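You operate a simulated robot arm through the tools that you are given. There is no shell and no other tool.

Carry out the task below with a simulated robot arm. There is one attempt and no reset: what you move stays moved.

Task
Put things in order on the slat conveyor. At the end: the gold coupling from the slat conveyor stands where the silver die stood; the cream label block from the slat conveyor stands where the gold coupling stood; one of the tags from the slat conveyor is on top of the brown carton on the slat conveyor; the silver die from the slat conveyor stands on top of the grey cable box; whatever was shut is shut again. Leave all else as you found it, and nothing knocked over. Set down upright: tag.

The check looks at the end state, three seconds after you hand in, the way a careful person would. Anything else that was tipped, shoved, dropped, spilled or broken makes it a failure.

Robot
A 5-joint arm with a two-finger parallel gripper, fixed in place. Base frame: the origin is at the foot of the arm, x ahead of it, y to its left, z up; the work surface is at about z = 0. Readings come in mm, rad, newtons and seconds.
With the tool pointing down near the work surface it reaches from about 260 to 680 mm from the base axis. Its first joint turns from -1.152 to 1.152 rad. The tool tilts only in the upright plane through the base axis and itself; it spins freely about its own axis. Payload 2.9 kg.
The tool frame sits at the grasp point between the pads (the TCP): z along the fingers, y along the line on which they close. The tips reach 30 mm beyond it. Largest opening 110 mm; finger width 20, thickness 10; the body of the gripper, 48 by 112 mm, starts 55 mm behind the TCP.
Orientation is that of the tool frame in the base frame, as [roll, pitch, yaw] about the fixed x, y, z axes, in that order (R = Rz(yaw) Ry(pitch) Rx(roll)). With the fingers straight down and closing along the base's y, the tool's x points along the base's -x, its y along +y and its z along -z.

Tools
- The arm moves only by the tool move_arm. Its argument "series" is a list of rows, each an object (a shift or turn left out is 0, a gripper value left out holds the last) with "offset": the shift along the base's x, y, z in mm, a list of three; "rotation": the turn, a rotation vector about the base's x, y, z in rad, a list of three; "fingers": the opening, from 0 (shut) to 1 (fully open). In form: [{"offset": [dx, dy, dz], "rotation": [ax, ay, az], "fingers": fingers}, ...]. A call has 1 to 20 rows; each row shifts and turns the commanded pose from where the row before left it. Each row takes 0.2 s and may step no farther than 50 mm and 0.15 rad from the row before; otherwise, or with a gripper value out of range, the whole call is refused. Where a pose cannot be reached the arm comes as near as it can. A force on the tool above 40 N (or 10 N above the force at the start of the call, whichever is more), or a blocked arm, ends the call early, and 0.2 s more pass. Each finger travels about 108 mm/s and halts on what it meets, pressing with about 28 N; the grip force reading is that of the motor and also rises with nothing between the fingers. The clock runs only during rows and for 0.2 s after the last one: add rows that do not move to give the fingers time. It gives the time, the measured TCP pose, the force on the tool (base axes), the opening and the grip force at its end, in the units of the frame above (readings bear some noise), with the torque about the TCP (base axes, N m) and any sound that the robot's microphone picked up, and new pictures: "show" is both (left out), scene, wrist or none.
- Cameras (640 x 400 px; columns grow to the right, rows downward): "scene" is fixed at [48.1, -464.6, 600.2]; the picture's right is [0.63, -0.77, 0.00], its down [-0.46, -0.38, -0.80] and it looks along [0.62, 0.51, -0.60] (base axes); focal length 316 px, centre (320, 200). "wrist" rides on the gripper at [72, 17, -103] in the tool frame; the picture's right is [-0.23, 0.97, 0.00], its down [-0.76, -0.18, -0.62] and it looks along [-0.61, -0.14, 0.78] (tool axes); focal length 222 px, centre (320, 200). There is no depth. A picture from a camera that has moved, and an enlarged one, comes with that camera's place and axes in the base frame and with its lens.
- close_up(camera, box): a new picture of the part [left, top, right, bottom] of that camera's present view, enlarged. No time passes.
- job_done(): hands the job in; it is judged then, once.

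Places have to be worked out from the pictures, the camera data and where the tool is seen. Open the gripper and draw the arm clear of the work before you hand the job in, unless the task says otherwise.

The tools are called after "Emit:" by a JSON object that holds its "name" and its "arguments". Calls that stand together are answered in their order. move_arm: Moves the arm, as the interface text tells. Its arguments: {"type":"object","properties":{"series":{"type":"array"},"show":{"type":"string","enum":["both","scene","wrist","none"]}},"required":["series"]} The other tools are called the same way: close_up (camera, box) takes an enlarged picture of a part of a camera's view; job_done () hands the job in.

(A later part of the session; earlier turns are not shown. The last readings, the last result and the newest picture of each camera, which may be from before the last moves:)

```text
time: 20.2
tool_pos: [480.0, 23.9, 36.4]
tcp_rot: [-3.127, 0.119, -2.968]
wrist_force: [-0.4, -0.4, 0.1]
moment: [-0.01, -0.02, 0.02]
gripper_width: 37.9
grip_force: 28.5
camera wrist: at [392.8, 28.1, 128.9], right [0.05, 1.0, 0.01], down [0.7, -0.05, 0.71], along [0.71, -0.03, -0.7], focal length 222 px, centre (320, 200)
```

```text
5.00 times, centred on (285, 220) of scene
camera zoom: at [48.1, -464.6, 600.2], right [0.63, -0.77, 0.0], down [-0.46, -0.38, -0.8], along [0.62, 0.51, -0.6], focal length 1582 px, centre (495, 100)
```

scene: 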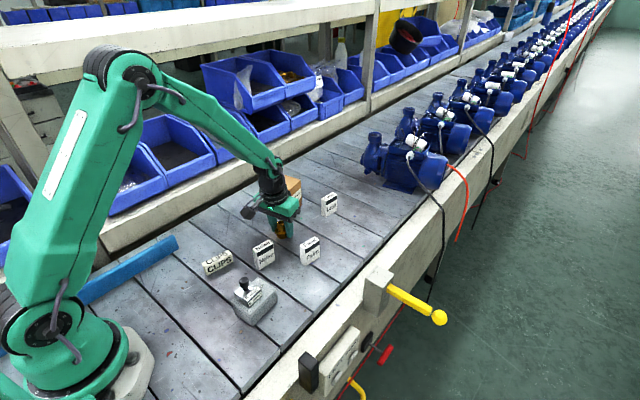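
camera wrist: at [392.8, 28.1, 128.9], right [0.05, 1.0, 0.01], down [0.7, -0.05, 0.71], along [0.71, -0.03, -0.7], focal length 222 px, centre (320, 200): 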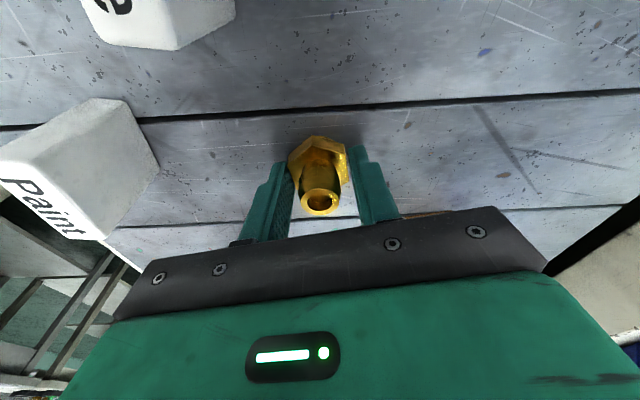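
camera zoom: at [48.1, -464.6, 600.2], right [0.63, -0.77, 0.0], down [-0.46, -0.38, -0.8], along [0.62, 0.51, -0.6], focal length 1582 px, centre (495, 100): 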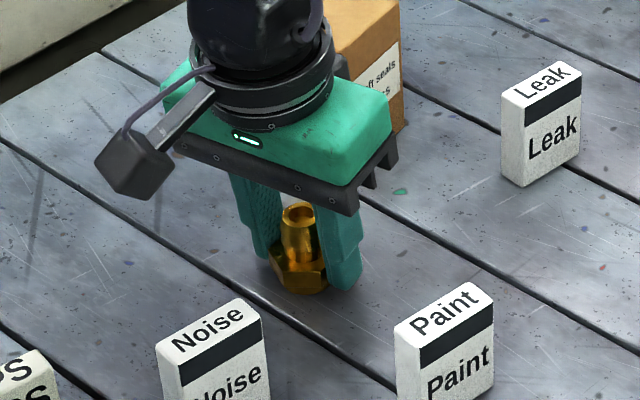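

It's gripped at 37.9 mm. I'll lift slightly to see that it hangs upright.

Emit:
{"name": "move_arm", "arguments": {"series": [{"offset": [0, 0, 10]}, {"offset": [0, 0, 20]}, {}]}}

Emit:
{"name": "close_up", "arguments": {"camera": "wrist", "box": [220, 120, 440, 240]}}

Emit:
{"name": "close_up", "arguments": {"camera": "scene", "box": [240, 180, 330, 260]}}

```text
time: 21.0
tool_pos: [480.0, 23.7, 66.1]
tcp_rot: [-3.128, 0.119, -2.966]
wrist_force: [-0.2, -1.1, -0.1]
moment: [-0.03, -0.01, 0.02]
gripper_width: 37.8
grip_force: 27.7
camera wrist: at [393.5, 28.7, 159.2], right [0.05, 1.0, 0.01], down [0.7, -0.05, 0.71], along [0.71, -0.03, -0.7], focal length 222 px, centre (320, 200)
```

scene: 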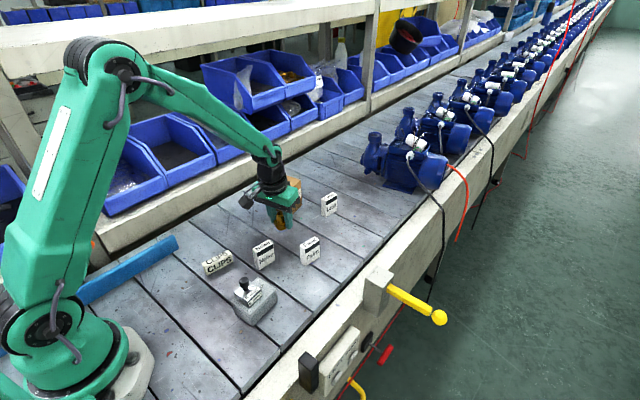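
wrist: 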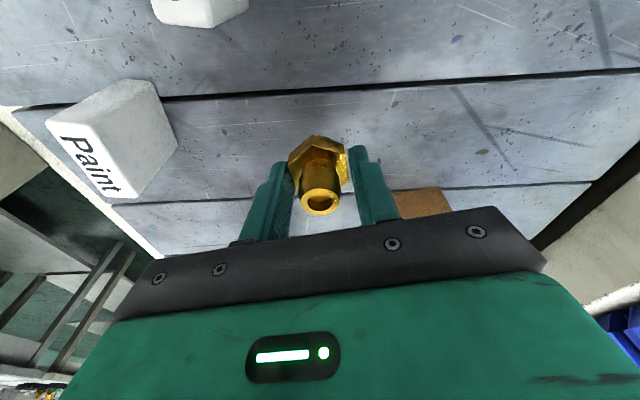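

```text
2.91 times, centred on (330, 180) of wrist
camera zoom: at [393.5, 28.7, 159.2], right [0.05, 1.0, 0.01], down [0.7, -0.05, 0.71], along [0.71, -0.03, -0.7], focal length 646 px, centre (291, 258)
```

zoom: 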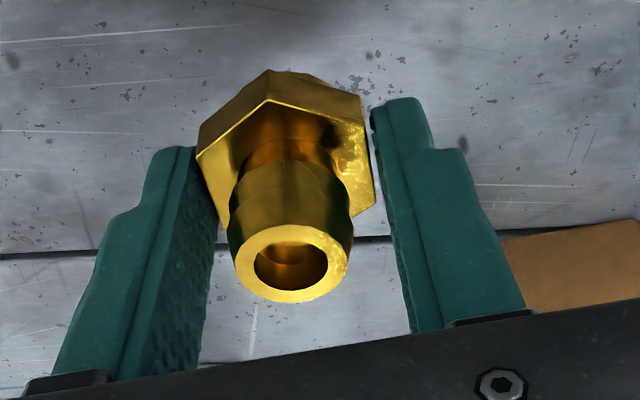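

```text
5.00 times, centred on (285, 220) of scene
camera zoom: at [48.1, -464.6, 600.2], right [0.63, -0.77, 0.0], down [-0.46, -0.38, -0.8], along [0.62, 0.51, -0.6], focal length 1582 px, centre (495, 100)
```

zoom: 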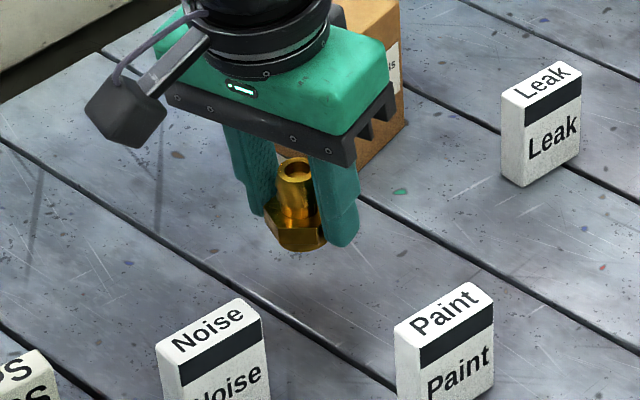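

The coupling is held upright. I'll carry it at z ≈ 115 toward the die's old spot, turning about the vertical along with the base so that it stays upright.

Emit:
{"name": "move_arm", "arguments": {"series": [{"offset": [0, 0, 25]}, {"offset": [0, 0, 24]}, {"offset": [35, -25.8, 0], "rotation": [0, 0, -0.0422]}, {"offset": [35, -25.8, 0], "rotation": [0, 0, -0.0422]}, {"offset": [35, -25.8, 0], "rotation": [0, 0, -0.0422]}, {"offset": [35, -25.8, 0], "rotation": [0, 0, -0.0422]}, {"offset": [35, -25.8, 0], "rotation": [0, 0, -0.0422]}, {}]}}

```text
time: 22.8
tool_pos: [652.9, -105.9, 116.0]
tcp_rot: [-3.128, 0.117, 3.105]
wrist_force: [1.7, 0.6, 0.4]
moment: [-0.01, 0.01, 0.04]
gripper_width: 37.8
grip_force: 27.7
camera wrist: at [568.3, -83.9, 208.0], right [0.26, 0.96, 0.01], down [0.68, -0.19, 0.71], along [0.69, -0.18, -0.7], focal length 222 px, centre (320, 200)
```

scene: 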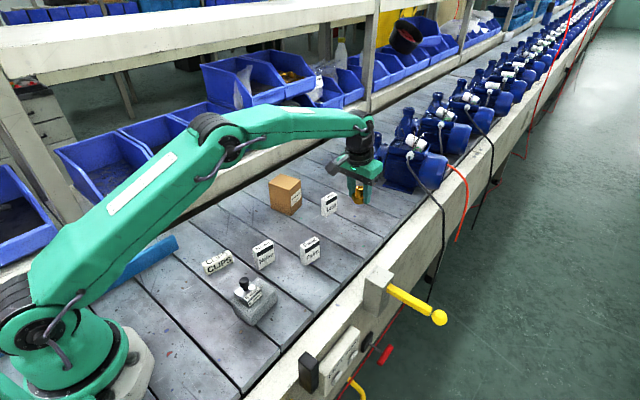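
wrist: 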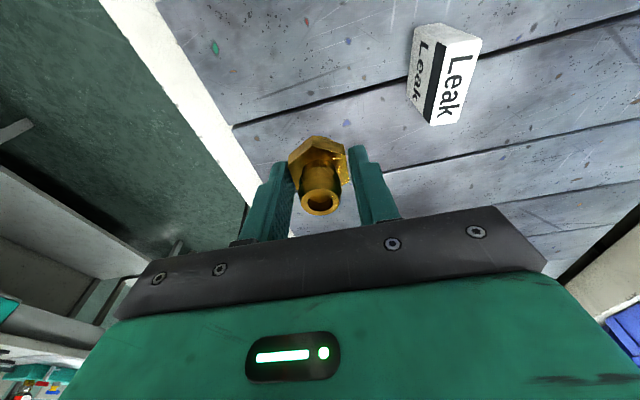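

The coupling is still upright. I'll lower to z ≈ 60 and extend to the target radius.

Emit:
{"name": "move_arm", "arguments": {"series": [{"offset": [0, 0, -28]}, {"offset": [0, 0, -28]}, {"offset": [13, -4.6, 0], "rotation": [0, 0, -0.004]}, {"offset": [13, -4.6, 0], "rotation": [0, 0, -0.004]}, {}]}}

Emit:
{"name": "close_up", "arguments": {"camera": "wrist", "box": [220, 60, 440, 240]}}

Emit:
{"name": "close_up", "arguments": {"camera": "scene", "box": [320, 150, 410, 230]}}

```text
time: 24.0
tool_pos: [680.0, -114.7, 59.8]
tcp_rot: [-3.127, 0.117, 3.096]
wrist_force: [-0.6, -0.1, -1.1]
moment: [0.01, 0.01, 0.01]
gripper_width: 37.9
grip_force: 28.4
camera wrist: at [595.8, -92.0, 152.8], right [0.27, 0.96, 0.01], down [0.67, -0.2, 0.71], along [0.69, -0.18, -0.7], focal length 222 px, centre (320, 200)
```

scene: 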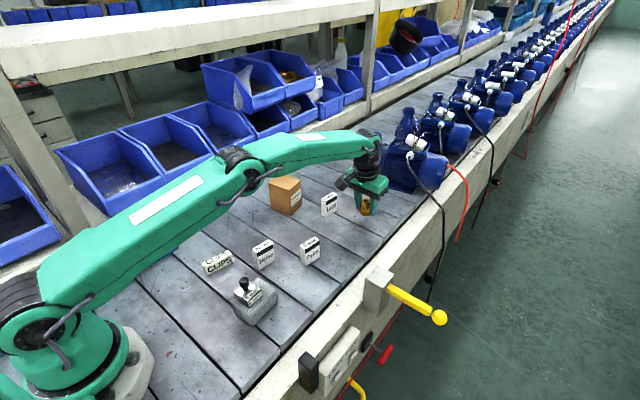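
wrist: 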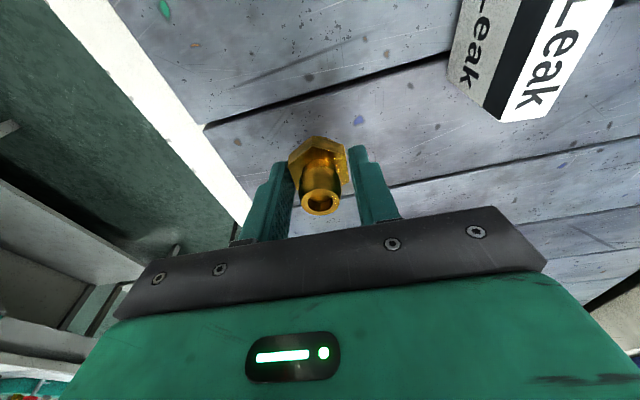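

```text
2.22 times, centred on (330, 150) of wrist
camera zoom: at [595.8, -92.0, 152.8], right [0.27, 0.96, 0.01], down [0.67, -0.2, 0.71], along [0.69, -0.18, -0.7], focal length 494 px, centre (298, 311)
```

zoom: 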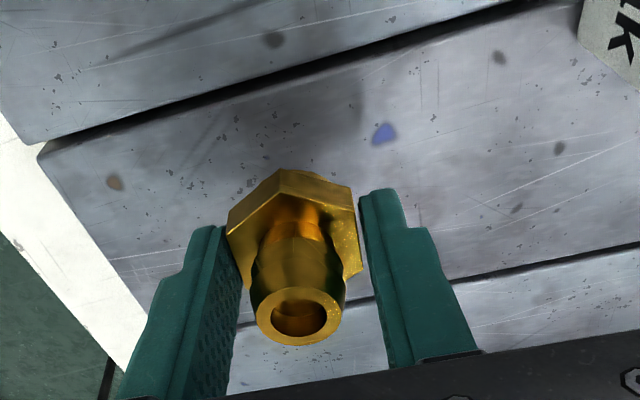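

```text
5.00 times, centred on (365, 190) of scene
camera zoom: at [48.1, -464.6, 600.2], right [0.63, -0.77, 0.0], down [-0.46, -0.38, -0.8], along [0.62, 0.51, -0.6], focal length 1582 px, centre (95, 250)
```

zoom: 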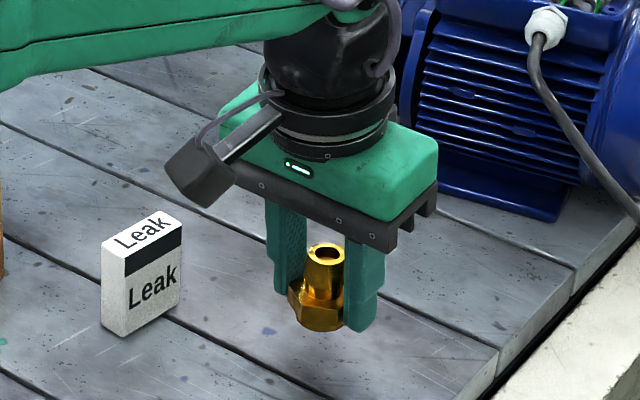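

The tool reached (680, -114.7), matching the die's old spot. I'll lower the coupling to the surface in finer and finer steps.

Emit:
{"name": "move_arm", "arguments": {"series": [{"offset": [0, 0, -12]}, {"offset": [0, 0, -8]}, {"offset": [0, 0, -2]}, {}], "show": "none"}}

Emit:
{"name": "move_arm", "arguments": {"series": [{"offset": [0, 0, -0.8]}, {}], "show": "none"}}

```text
time: 25.0
tool_pos: [681.2, -115.2, 36.6]
tcp_rot: [-3.127, 0.118, 3.099]
wrist_force: [0.1, 0.5, -0.1]
moment: [0.01, 0.01, -0.03]
gripper_width: 37.4
grip_force: 28.1
```

```text
time: 25.6
tool_pos: [679.4, -114.6, 35.0]
tcp_rot: [-3.128, 0.118, 3.099]
wrist_force: [0.5, 0.8, -0.8]
moment: [-0.01, 0.02, -0.02]
gripper_width: 37.9
grip_force: 27.6
```

There is no contact yet, so I'll continue in small steps.

Emit:
{"name": "move_arm", "arguments": {"series": [{"offset": [0, 0, -0.6]}, {}], "show": "none"}}

Emit:
{"name": "move_arm", "arguments": {"series": [{"offset": [0, 0, -0.6]}, {}]}}

```text
time: 26.2
tool_pos: [681.6, -114.5, 35.4]
tcp_rot: [-3.127, 0.118, 3.093]
wrist_force: [-0.7, 0.5, -0.4]
moment: [0.0, 0.0, -0.02]
gripper_width: 37.9
grip_force: 28.0
```

```text
time: 26.8
tool_pos: [681.2, -114.0, 36.0]
tcp_rot: [-3.128, 0.12, 3.098]
wrist_force: [-1.6, 1.3, 3.0]
moment: [0.12, 0.03, 0.0]
gripper_width: 37.7
grip_force: 28.2
camera wrist: at [596.9, -91.5, 128.9], right [0.27, 0.96, 0.01], down [0.67, -0.2, 0.71], along [0.69, -0.18, -0.7], focal length 222 px, centre (320, 200)
```

scene: 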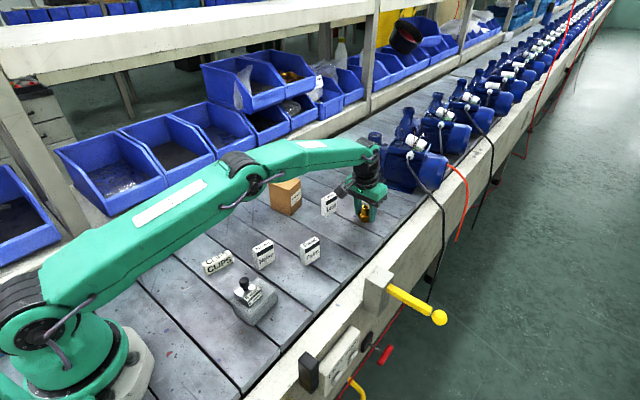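
wrist: 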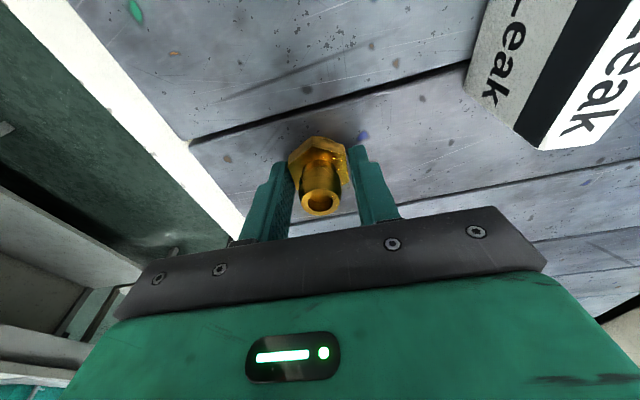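

There is light contact of about 3 N. I'll release and draw straight up.

Emit:
{"name": "move_arm", "arguments": {"series": [{"fingers": 0.4}, {"fingers": 0.48}, {"fingers": 0.58}, {}], "show": "wrist"}}

Emit:
{"name": "close_up", "arguments": {"camera": "scene", "box": [320, 150, 410, 230]}}

```text
time: 27.8
tool_pos: [680.2, -114.3, 35.2]
tcp_rot: [-3.128, 0.119, 3.098]
wrist_force: [0.0, -0.4, 0.0]
moment: [0.01, 0.0, -0.01]
gripper_width: 64.0
grip_force: 0.0
camera wrist: at [596.8, -91.7, 128.5], right [0.27, 0.96, 0.01], down [0.67, -0.2, 0.71], along [0.69, -0.18, -0.7], focal length 222 px, centre (320, 200)
```

wrist: 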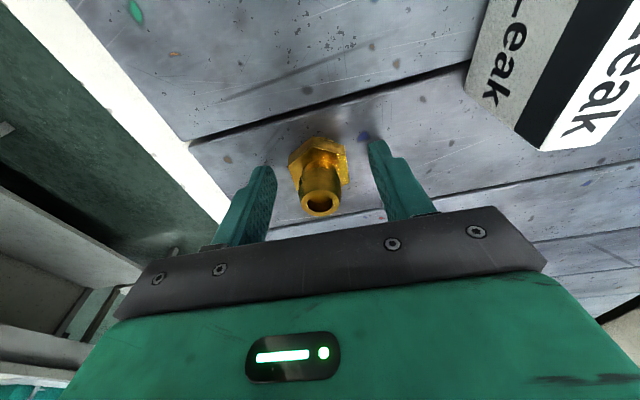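

```text
5.00 times, centred on (365, 190) of scene
camera zoom: at [48.1, -464.6, 600.2], right [0.63, -0.77, 0.0], down [-0.46, -0.38, -0.8], along [0.62, 0.51, -0.6], focal length 1582 px, centre (95, 250)
```

zoom: 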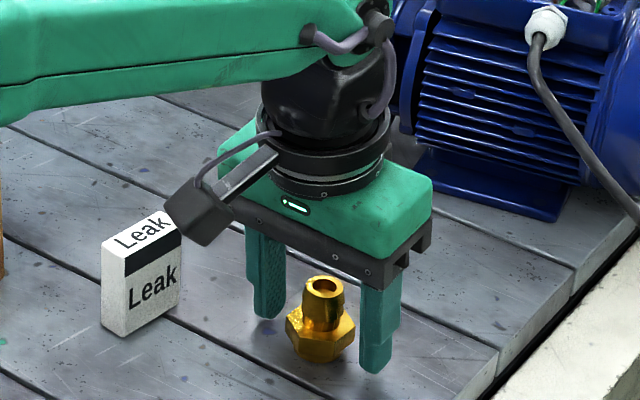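

The coupling stands upright at the die's old spot. I'll rise clear, undo the tilt, and go back to view the CLIPS block.

Emit:
{"name": "move_arm", "arguments": {"series": [{"offset": [0, 0, 25]}, {"offset": [0, 0, 30]}, {"offset": [-15, 5, 30]}, {"offset": [-37, 20, 20], "rotation": [0.0199, 0.1183, 0]}, {"offset": [-37, 20, 15]}, {"offset": [-37, 20, 10]}, {"offset": [-37, 20, 10]}, {"offset": [-37, 20, 10]}, {"offset": [-37, 20, 0]}, {"offset": [-37, 20, 0]}, {"offset": [-37, 20, 0]}, {"offset": [-29, 20, 0]}, {}]}}

Emit:
{"name": "close_up", "arguments": {"camera": "scene", "box": [320, 150, 410, 230]}}

```text
time: 30.6
tool_pos: [341.6, 72.3, 182.9]
tcp_rot: [3.141, 0.0, 3.095]
wrist_force: [-0.6, -0.3, 0.1]
moment: [-0.01, -0.03, 0.02]
gripper_width: 63.7
grip_force: 0.0
camera wrist: at [269.0, 93.0, 286.6], right [0.27, 0.96, 0.0], down [0.75, -0.21, 0.62], along [0.6, -0.17, -0.78], focal length 222 px, centre (320, 200)
```

scene: 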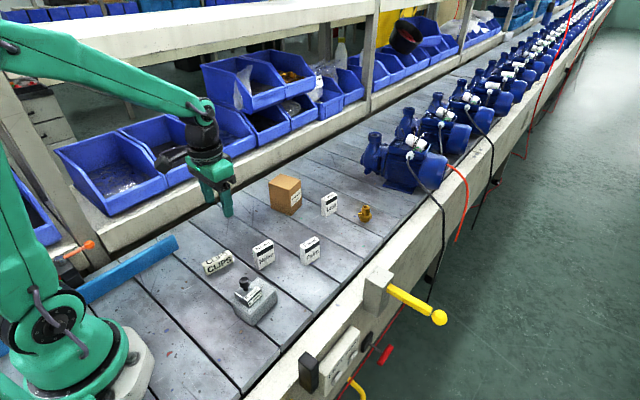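
wrist: 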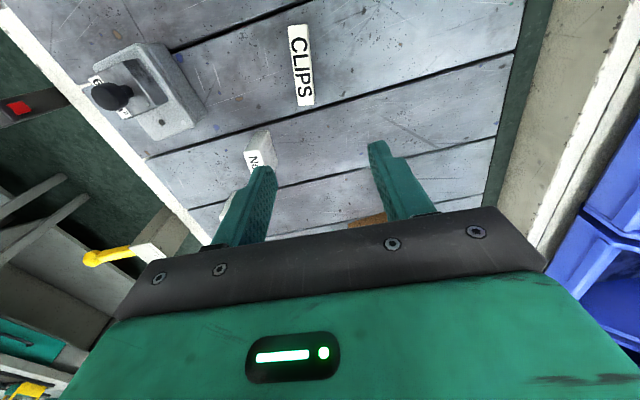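

```text
5.00 times, centred on (365, 190) of scene
camera zoom: at [48.1, -464.6, 600.2], right [0.63, -0.77, 0.0], down [-0.46, -0.38, -0.8], along [0.62, 0.51, -0.6], focal length 1582 px, centre (95, 250)
```

zoom: 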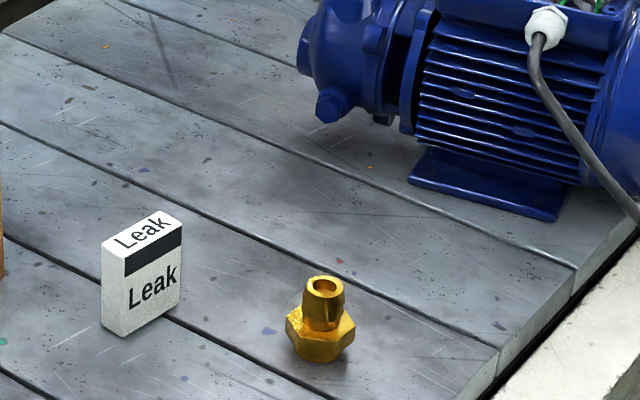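

The coupling is standing well. Now I'll zoom in on the CLIPS block.

Emit:
{"name": "close_up", "arguments": {"camera": "wrist", "box": [260, 10, 340, 120]}}

Emit:
{"name": "close_up", "arguments": {"camera": "wrist", "box": [80, 30, 240, 160]}}

```text
3.64 times, centred on (300, 65) of wrist
camera zoom: at [269.0, 93.0, 286.6], right [0.27, 0.96, 0.0], down [0.75, -0.21, 0.62], along [0.6, -0.17, -0.78], focal length 808 px, centre (393, 691)
```

zoom: 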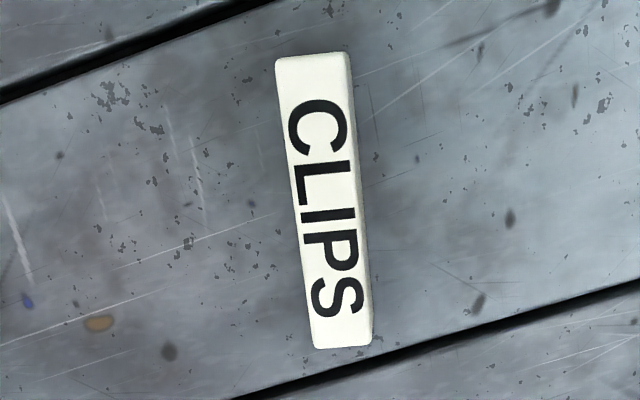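

```text
3.08 times, centred on (160, 95) of wrist
camera zoom: at [269.0, 93.0, 286.6], right [0.27, 0.96, 0.0], down [0.75, -0.21, 0.62], along [0.6, -0.17, -0.78], focal length 684 px, centre (812, 523)
```

zoom: 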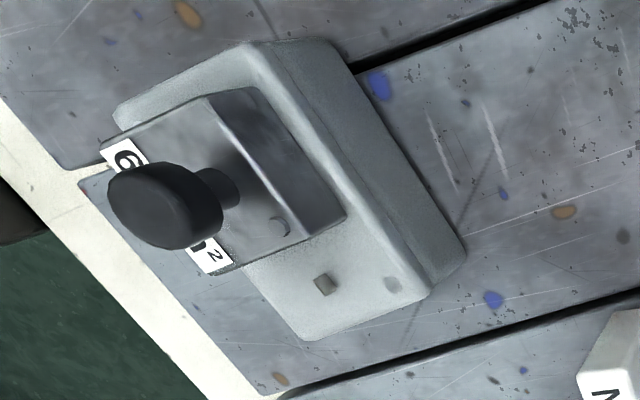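

The CLIPS block is centred at about (300, 64.5), turned about -12°, and is about 71 × 18 × 22 mm. I'll align with it and come down to just above it.

Emit:
{"name": "move_arm", "arguments": {"series": [{"offset": [-21, -4, -25], "rotation": [0, 0, -0.083]}, {"offset": [-20, -3.5, -25], "rotation": [0, 0, -0.083]}, {"offset": [0, 0, -35]}, {}]}}

Emit:
{"name": "close_up", "arguments": {"camera": "wrist", "box": [220, 40, 440, 240]}}

```text
time: 31.6
tool_pos: [300.3, 64.5, 100.0]
tcp_rot: [-3.142, 0.0, 2.93]
wrist_force: [0.0, -0.2, -0.4]
moment: [0.0, -0.02, 0.01]
gripper_width: 63.6
grip_force: 0.0
camera wrist: at [232.0, 96.9, 202.7], right [0.43, 0.9, 0.0], down [0.71, -0.33, 0.62], along [0.56, -0.27, -0.78], focal length 222 px, centre (320, 200)
```

scene: 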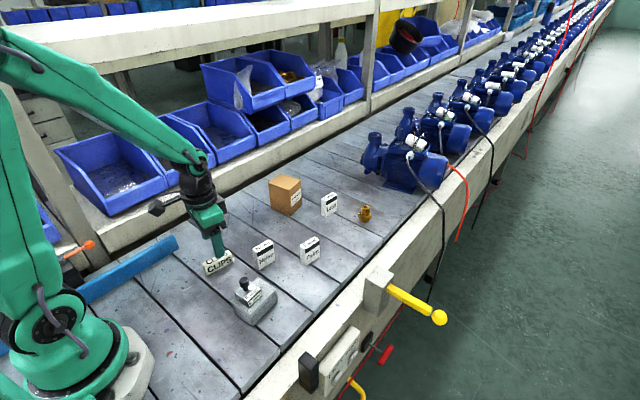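
wrist: 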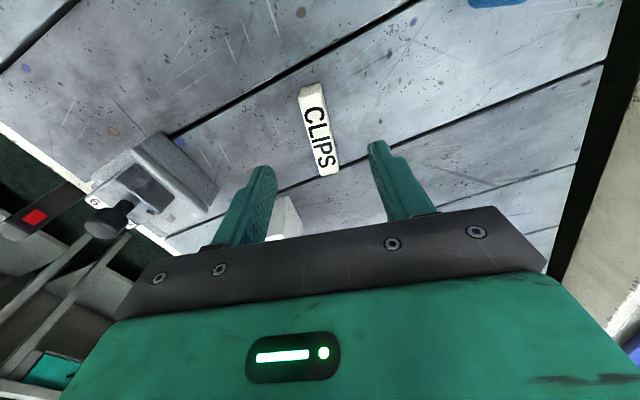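

```text
2.00 times, centred on (330, 140) of wrist
camera zoom: at [232.0, 96.9, 202.7], right [0.43, 0.9, 0.0], down [0.71, -0.33, 0.62], along [0.56, -0.27, -0.78], focal length 444 px, centre (300, 320)
```

zoom: 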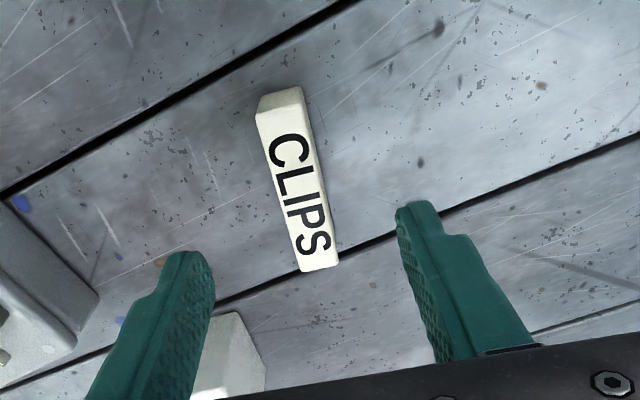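

The pose is confirmed: centre (301.5, 64.8), turned about -12.5°. I'll descend around the block.

Emit:
{"name": "move_arm", "arguments": {"series": [{"offset": [1.3, 0.3, -35], "rotation": [0, 0, -0.008]}, {"offset": [0, 0, -22]}, {"offset": [0, 0, -9.5]}, {}], "show": "wrist"}}

Emit:
{"name": "close_up", "arguments": {"camera": "wrist", "box": [220, 90, 440, 240]}}

```text
time: 32.6
tool_pos: [302.0, 63.9, 32.9]
tcp_rot: [3.14, -0.001, 2.923]
wrist_force: [0.0, 0.8, -0.3]
moment: [-0.01, -0.01, 0.02]
gripper_width: 63.8
grip_force: 0.1
camera wrist: at [234.4, 97.4, 136.4], right [0.43, 0.9, 0.0], down [0.7, -0.34, 0.62], along [0.56, -0.27, -0.78], focal length 222 px, centre (320, 200)
```

wrist: 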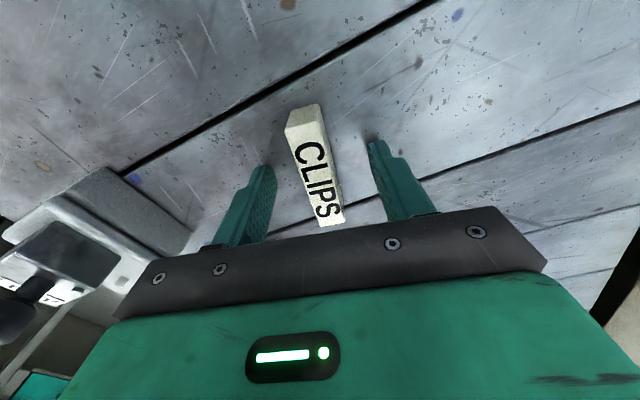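

```text
2.67 times, centred on (330, 165) of wrist
camera zoom: at [234.4, 97.4, 136.4], right [0.43, 0.9, 0.0], down [0.7, -0.34, 0.62], along [0.56, -0.27, -0.78], focal length 592 px, centre (293, 293)
```

zoom: 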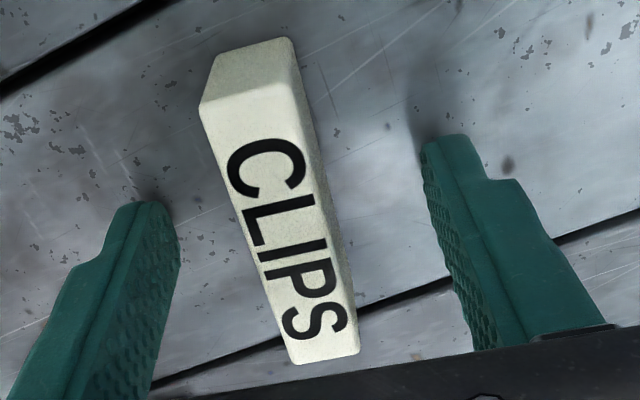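

The block lies parallel between the pads, so I'll close on it.

Emit:
{"name": "move_arm", "arguments": {"series": [{"fingers": 0.4}, {"fingers": 0.25}, {"fingers": 0.12}, {"fingers": 0.08}, {}], "show": "wrist"}}

```text
time: 33.8
tool_pos: [302.6, 64.8, 33.5]
tcp_rot: [-3.141, 0.0, 2.92]
wrist_force: [-0.5, 0.2, -0.8]
moment: [0.0, 0.01, 0.01]
gripper_width: 17.1
grip_force: 28.2
camera wrist: at [234.4, 97.5, 136.6], right [0.43, 0.9, 0.0], down [0.7, -0.34, 0.62], along [0.56, -0.27, -0.78], focal length 222 px, centre (320, 200)
```

wrist: 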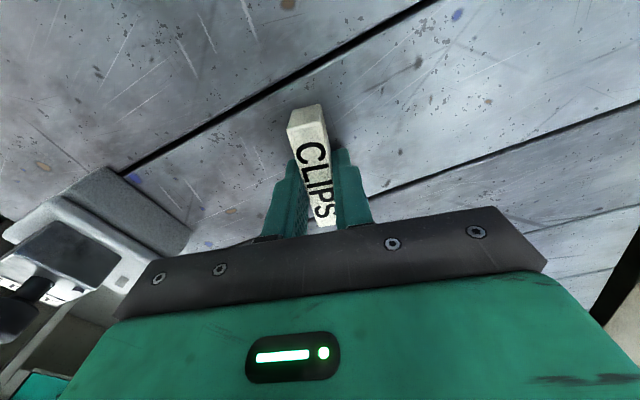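

The block is held at 17.1 mm. I'll lift it and carry it above the coupling's former spot, keeping its turn.

Emit:
{"name": "move_arm", "arguments": {"series": [{"offset": [0, 0, 15]}, {"offset": [0, 0, 35]}, {"offset": [0, 0, 25]}, {"offset": [44.6, -9.8, 0]}, {"offset": [44.6, -9.8, 0]}, {"offset": [44.6, -9.8, 0]}, {"offset": [44.8, -9.8, 0]}, {}, {}]}}

Emit:
{"name": "close_up", "arguments": {"camera": "wrist", "box": [220, 90, 440, 240]}}

Emit:
{"name": "close_up", "arguments": {"camera": "scene", "box": [200, 170, 340, 270]}}

```text
time: 35.8
tool_pos: [478.3, 24.8, 108.3]
tcp_rot: [3.141, 0.0, 2.922]
wrist_force: [-0.2, 0.5, -0.5]
moment: [-0.01, -0.03, 0.0]
gripper_width: 17.3
grip_force: 27.8
camera wrist: at [410.5, 57.8, 210.1], right [0.43, 0.9, 0.0], down [0.7, -0.34, 0.62], along [0.56, -0.27, -0.78], focal length 222 px, centre (320, 200)
```

scene: 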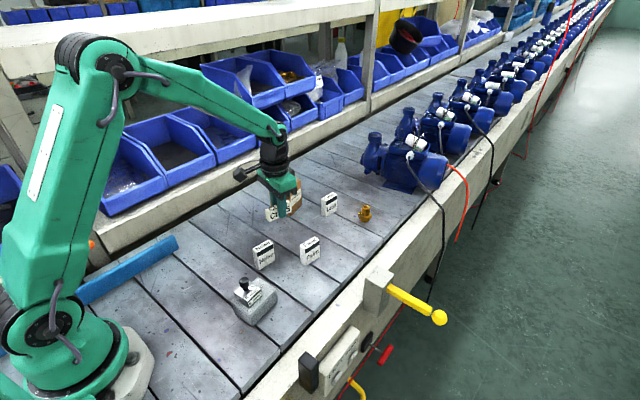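
wrist: 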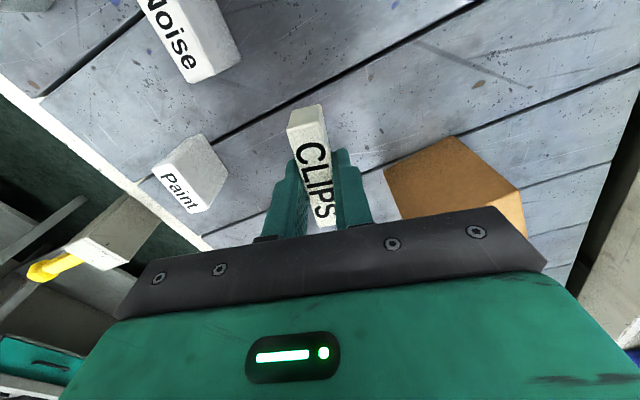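

```text
2.67 times, centred on (330, 165) of wrist
camera zoom: at [410.5, 57.8, 210.1], right [0.43, 0.9, 0.0], down [0.7, -0.34, 0.62], along [0.56, -0.27, -0.78], focal length 592 px, centre (293, 293)
```

zoom: 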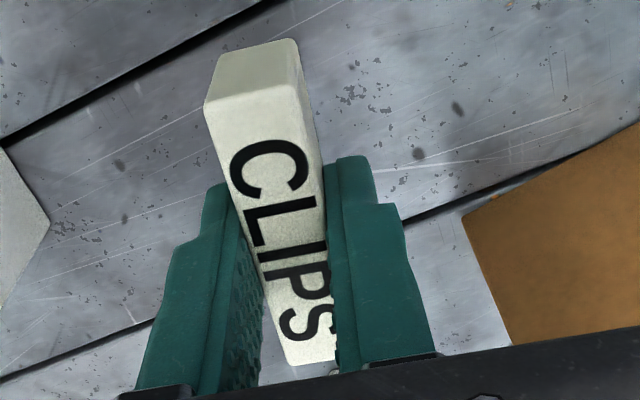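

```text
4.00 times, centred on (270, 220) of scene
camera zoom: at [48.1, -464.6, 600.2], right [0.63, -0.77, 0.0], down [-0.46, -0.38, -0.8], along [0.62, 0.51, -0.6], focal length 1265 px, centre (520, 120)
```

zoom: 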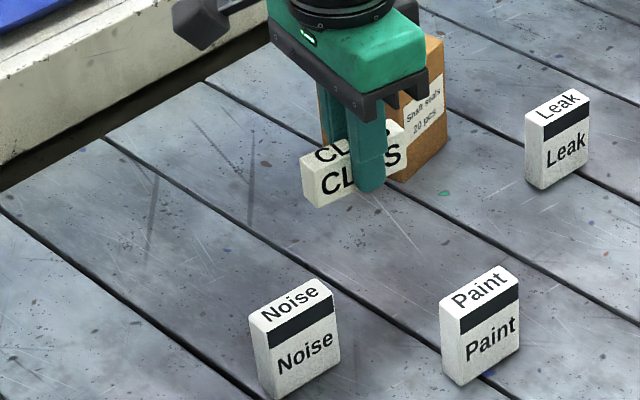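

The tool is at (478.4, 24.8). I'll shift 2.8 mm forward and lower toward the surface.

Emit:
{"name": "move_arm", "arguments": {"series": [{"offset": [2.8, 0.2, -30]}, {"offset": [0, 0, -30]}, {"offset": [0, 0, -12]}, {"offset": [0, 0, -1.5]}, {}], "show": "none"}}

Emit:
{"name": "move_arm", "arguments": {"series": [{"offset": [0, 0, -0.7]}, {}], "show": "none"}}

```text
time: 37.0
tool_pos: [483.6, 26.3, 33.0]
tcp_rot: [3.141, 0.0, 2.922]
wrist_force: [0.9, 0.4, 0.3]
moment: [-0.02, -0.01, 0.07]
gripper_width: 17.1
grip_force: 28.0
```

```text
time: 37.6
tool_pos: [483.7, 25.5, 33.6]
tcp_rot: [3.141, 0.001, 2.92]
wrist_force: [-0.7, -0.1, 0.1]
moment: [0.03, 0.06, -0.02]
gripper_width: 16.9
grip_force: 28.0
```

There is no contact yet, so I'll lower a little more and look.

Emit:
{"name": "move_arm", "arguments": {"series": [{"offset": [-1, 0, -0.5]}, {}], "show": "wrist"}}

Emit:
{"name": "close_up", "arguments": {"camera": "scene", "box": [240, 180, 330, 260]}}

```text
time: 38.2
tool_pos: [483.7, 25.5, 32.7]
tcp_rot: [3.141, 0.002, 2.923]
wrist_force: [1.6, -1.4, 4.8]
moment: [0.0, 0.13, 0.06]
gripper_width: 16.9
grip_force: 28.4
camera wrist: at [415.0, 58.7, 136.3], right [0.43, 0.9, 0.0], down [0.7, -0.34, 0.62], along [0.56, -0.27, -0.78], focal length 222 px, centre (320, 200)
```

wrist: 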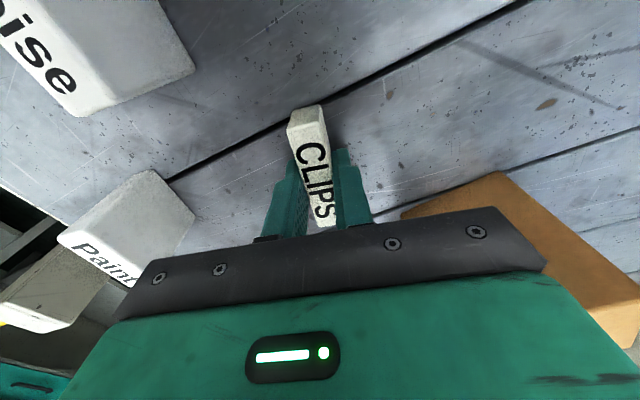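

```text
5.00 times, centred on (285, 220) of scene
camera zoom: at [48.1, -464.6, 600.2], right [0.63, -0.77, 0.0], down [-0.46, -0.38, -0.8], along [0.62, 0.51, -0.6], focal length 1582 px, centre (495, 100)
```

zoom: 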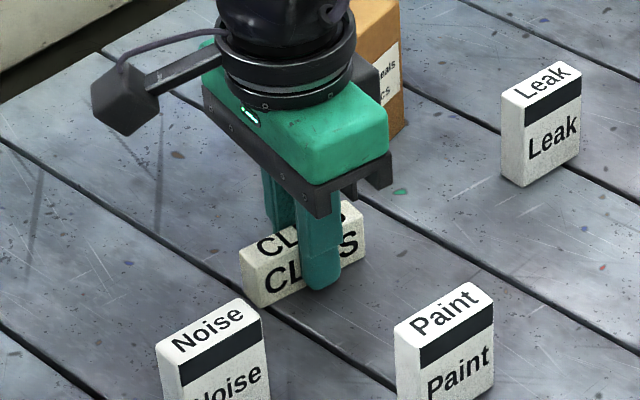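

The block touches down with about 5 N at (482, 26), so I'll release and rise.

Emit:
{"name": "move_arm", "arguments": {"series": [{"fingers": 0.2}, {"fingers": 0.3}, {"fingers": 0.4}, {}, {"offset": [0, 0, 15]}, {"offset": [0, 0, 30]}, {"offset": [0, 0, 40]}, {}]}}

Emit:
{"name": "close_up", "arguments": {"camera": "scene", "box": [220, 170, 390, 270]}}

```text
time: 40.0
tool_pos: [481.6, 24.4, 118.6]
tcp_rot: [3.141, 0.0, 2.921]
wrist_force: [0.0, -0.2, 0.7]
moment: [-0.02, 0.0, 0.01]
gripper_width: 43.9
grip_force: 0.0
camera wrist: at [414.1, 57.9, 222.5], right [0.43, 0.9, 0.0], down [0.7, -0.34, 0.62], along [0.56, -0.27, -0.78], focal length 222 px, centre (320, 200)
```

scene: 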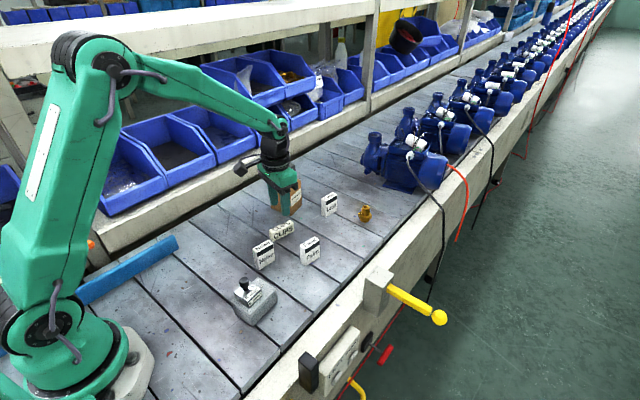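
wrist: 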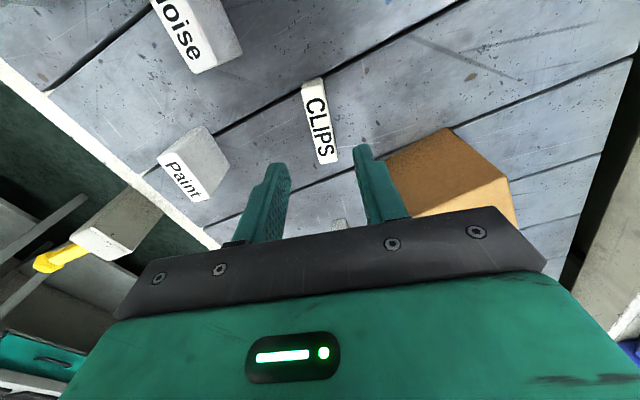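

```text
3.76 times, centred on (305, 220) of scene
camera zoom: at [48.1, -464.6, 600.2], right [0.63, -0.77, 0.0], down [-0.46, -0.38, -0.8], along [0.62, 0.51, -0.6], focal length 1191 px, centre (376, 125)
```

zoom: 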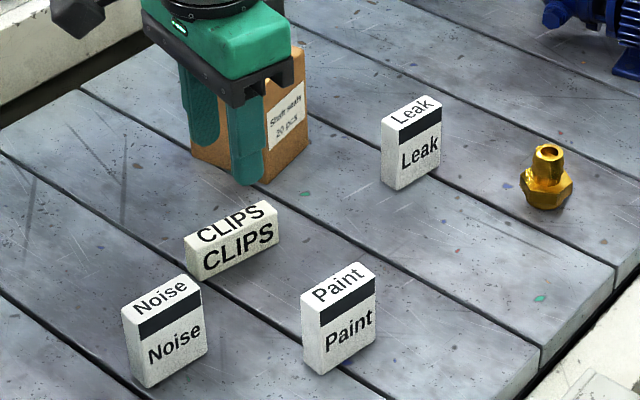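

CLIPS now stands at the coupling's old spot and everything else looks undisturbed. I'll take the Paint tag for the carton, so I'm moving to view it.

Emit:
{"name": "move_arm", "arguments": {"series": [{"offset": [-20, -26, 25], "rotation": [0, 0, 0.045], "fingers": 0.5}, {"offset": [-20, -26, 25], "rotation": [0, 0, 0.045]}, {"offset": [-20, -26, 0], "rotation": [0, 0, 0.045]}, {"offset": [-20, -26, 0], "rotation": [0, 0, 0.045]}, {}]}}

Emit:
{"name": "close_up", "arguments": {"camera": "wrist", "box": [240, 60, 400, 200]}}

```text
time: 41.2
tool_pos: [401.3, -79.2, 168.8]
tcp_rot: [3.141, 0.0, 3.104]
wrist_force: [-0.9, -0.8, -0.1]
moment: [0.01, -0.02, 0.0]
gripper_width: 55.1
grip_force: 0.0
camera wrist: at [328.1, -58.1, 271.5], right [0.26, 0.96, 0.0], down [0.75, -0.21, 0.62], along [0.6, -0.17, -0.78], focal length 222 px, centre (320, 200)
```

scene: 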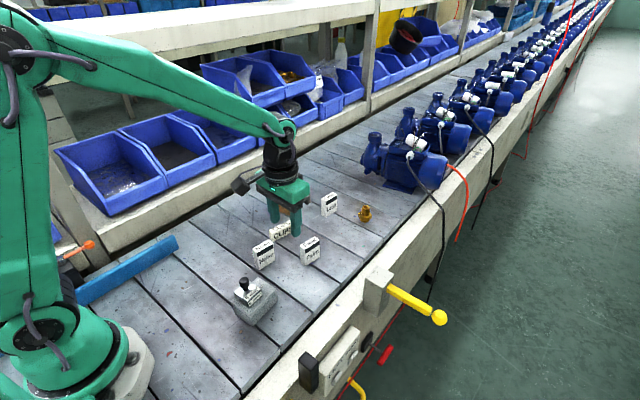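
wrist: 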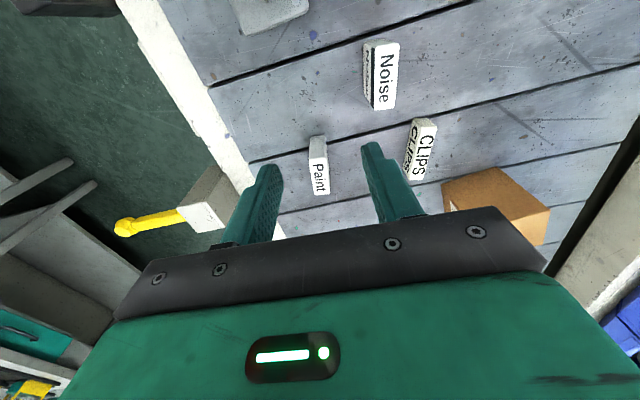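

```text
2.86 times, centred on (320, 130) of wrist
camera zoom: at [328.1, -58.1, 271.5], right [0.26, 0.96, 0.0], down [0.75, -0.21, 0.62], along [0.6, -0.17, -0.78], focal length 635 px, centre (320, 400)
```

zoom: 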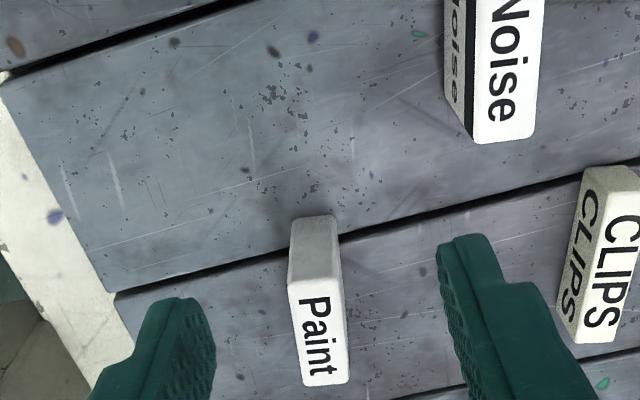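

I'll zoom in on the Paint tag for its exact place and height, and on the carton for its top.

Emit:
{"name": "close_up", "arguments": {"camera": "wrist", "box": [290, 125, 350, 205]}}

Emit:
{"name": "close_up", "arguments": {"camera": "wrist", "box": [420, 140, 580, 260]}}

Emit:
{"name": "close_up", "arguments": {"camera": "scene", "box": [255, 165, 345, 275]}}

```text
5.00 times, centred on (320, 165) of wrist
camera zoom: at [328.1, -58.1, 271.5], right [0.26, 0.96, 0.0], down [0.75, -0.21, 0.62], along [0.6, -0.17, -0.78], focal length 1111 px, centre (320, 375)
```

zoom: 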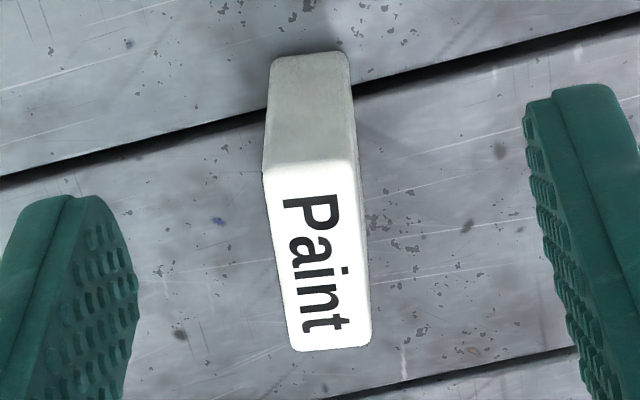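

```text
3.33 times, centred on (500, 200) of wrist
camera zoom: at [328.1, -58.1, 271.5], right [0.26, 0.96, 0.0], down [0.75, -0.21, 0.62], along [0.6, -0.17, -0.78], focal length 740 px, centre (-280, 200)
```

zoom: 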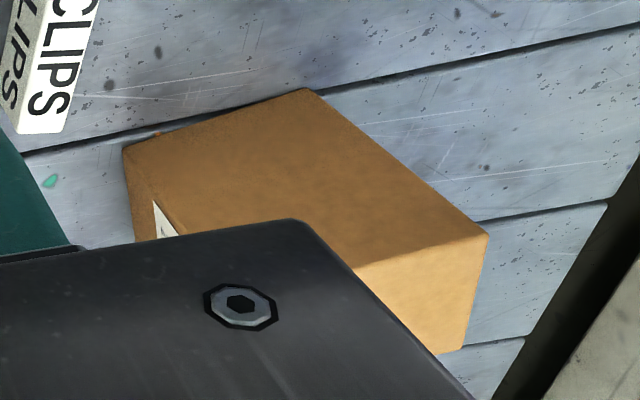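

```text
3.64 times, centred on (300, 220) of scene
camera zoom: at [48.1, -464.6, 600.2], right [0.63, -0.77, 0.0], down [-0.46, -0.38, -0.8], along [0.62, 0.51, -0.6], focal length 1150 px, centre (393, 127)
```

zoom: 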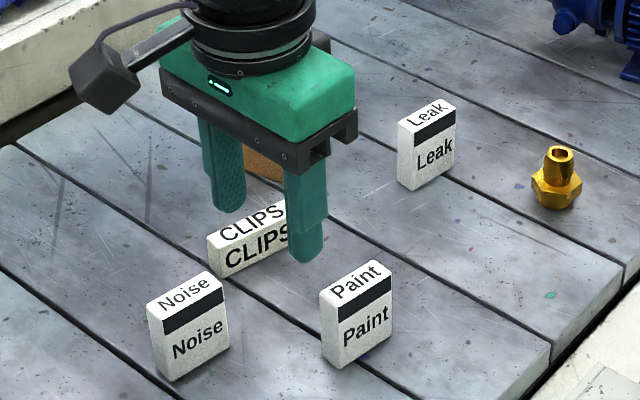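

The Paint tag is centred at (460.7, -94.7), turned about -8.7°, and is 49 × 19 × 58 mm. The carton top is about 94 mm high. I'll align above the tag.

Emit:
{"name": "move_arm", "arguments": {"series": [{"offset": [30, -8, -25], "rotation": [0, 0, -0.058]}, {"offset": [29.4, -7.5, -33], "rotation": [0, 0, -0.057]}, {}], "show": "wrist"}}

Emit:
{"name": "close_up", "arguments": {"camera": "wrist", "box": [240, 80, 420, 220]}}

```text
time: 42.0
tool_pos: [462.3, -93.0, 109.5]
tcp_rot: [-3.141, -0.003, 2.988]
wrist_force: [0.4, 0.2, -0.2]
moment: [0.0, 0.01, 0.01]
gripper_width: 55.1
grip_force: 0.1
camera wrist: at [392.3, -64.2, 212.2], right [0.37, 0.93, 0.0], down [0.73, -0.29, 0.62], along [0.58, -0.23, -0.78], focal length 222 px, centre (320, 200)
```

wrist: 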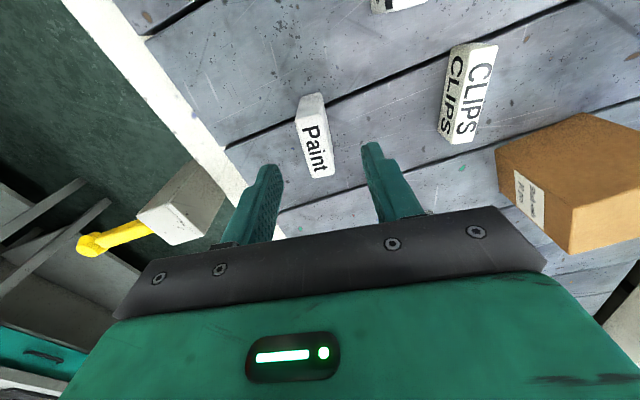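

```text
2.86 times, centred on (330, 150) of wrist
camera zoom: at [392.3, -64.2, 212.2], right [0.37, 0.93, 0.0], down [0.73, -0.29, 0.62], along [0.58, -0.23, -0.78], focal length 635 px, centre (291, 343)
```

zoom: 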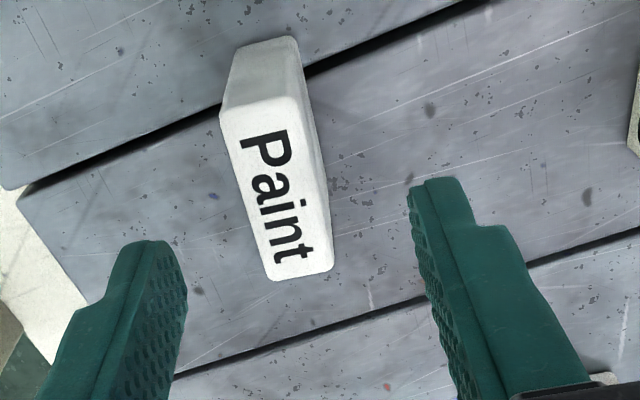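

The tag's centre reads (459.7, -94.0) from nearby, and the tool is at about (460.8, -92). I'll correct that and descend around it.

Emit:
{"name": "move_arm", "arguments": {"series": [{"offset": [-1, -2, -20], "rotation": [0, 0, -0.012]}, {"offset": [0, 0, -30]}, {"offset": [0, 0, -22]}, {}], "show": "wrist"}}

Emit:
{"name": "close_up", "arguments": {"camera": "wrist", "box": [220, 80, 440, 240]}}

Emit:
{"name": "close_up", "arguments": {"camera": "scene", "box": [255, 185, 365, 285]}}

```text
time: 43.0
tool_pos: [460.9, -96.0, 38.8]
tcp_rot: [3.141, 0.001, 2.976]
wrist_force: [-0.1, 0.2, -0.3]
moment: [0.01, -0.02, 0.02]
gripper_width: 55.2
grip_force: 0.0
camera wrist: at [391.0, -66.9, 141.3], right [0.39, 0.92, 0.0], down [0.72, -0.3, 0.62], along [0.58, -0.24, -0.78], focal length 222 px, centre (320, 200)
```

wrist: 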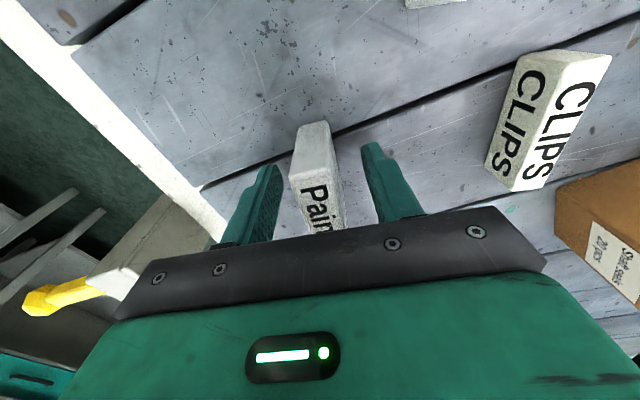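

```text
2.50 times, centred on (330, 160) of wrist
camera zoom: at [391.0, -66.9, 141.3], right [0.39, 0.92, 0.0], down [0.72, -0.3, 0.62], along [0.58, -0.24, -0.78], focal length 555 px, centre (295, 300)
```

zoom: 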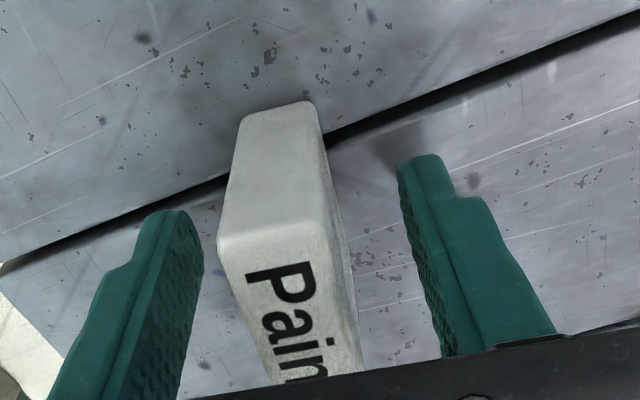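

```text
4.00 times, centred on (310, 235) of scene
camera zoom: at [48.1, -464.6, 600.2], right [0.63, -0.77, 0.0], down [-0.46, -0.38, -0.8], along [0.62, 0.51, -0.6], focal length 1265 px, centre (360, 60)
```

zoom: 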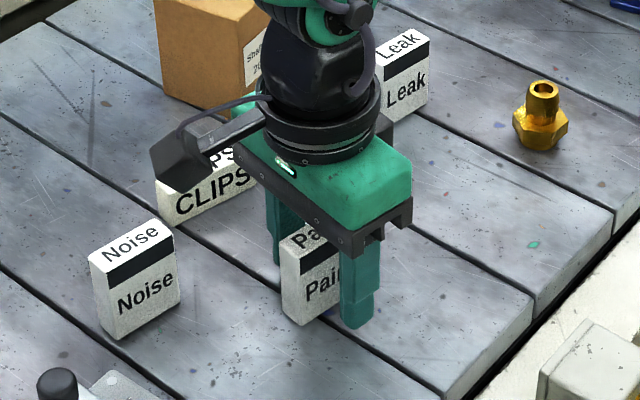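

The tag is centred between the pads with its faces parallel, so I'll close on it.

Emit:
{"name": "move_arm", "arguments": {"series": [{"fingers": 0.35}, {"fingers": 0.22}, {"fingers": 0.12}, {"fingers": 0.1}, {}], "show": "wrist"}}

```text
time: 44.2
tool_pos: [460.7, -95.7, 38.5]
tcp_rot: [-3.141, 0.0, 2.977]
wrist_force: [-0.2, 0.6, 0.6]
moment: [-0.02, 0.02, 0.01]
gripper_width: 19.4
grip_force: 27.5
camera wrist: at [391.0, -66.8, 141.6], right [0.39, 0.92, 0.0], down [0.72, -0.3, 0.62], along [0.58, -0.24, -0.78], focal length 222 px, centre (320, 200)
```

wrist: 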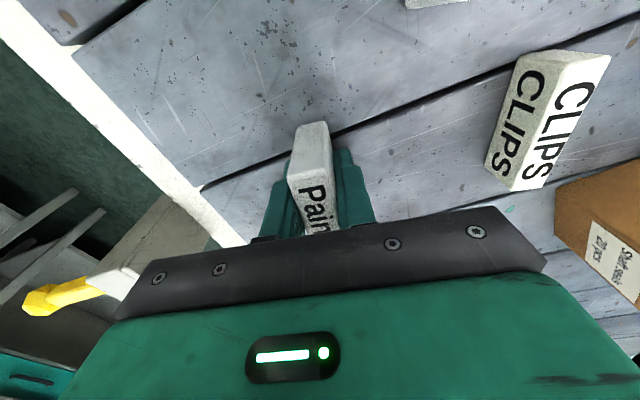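

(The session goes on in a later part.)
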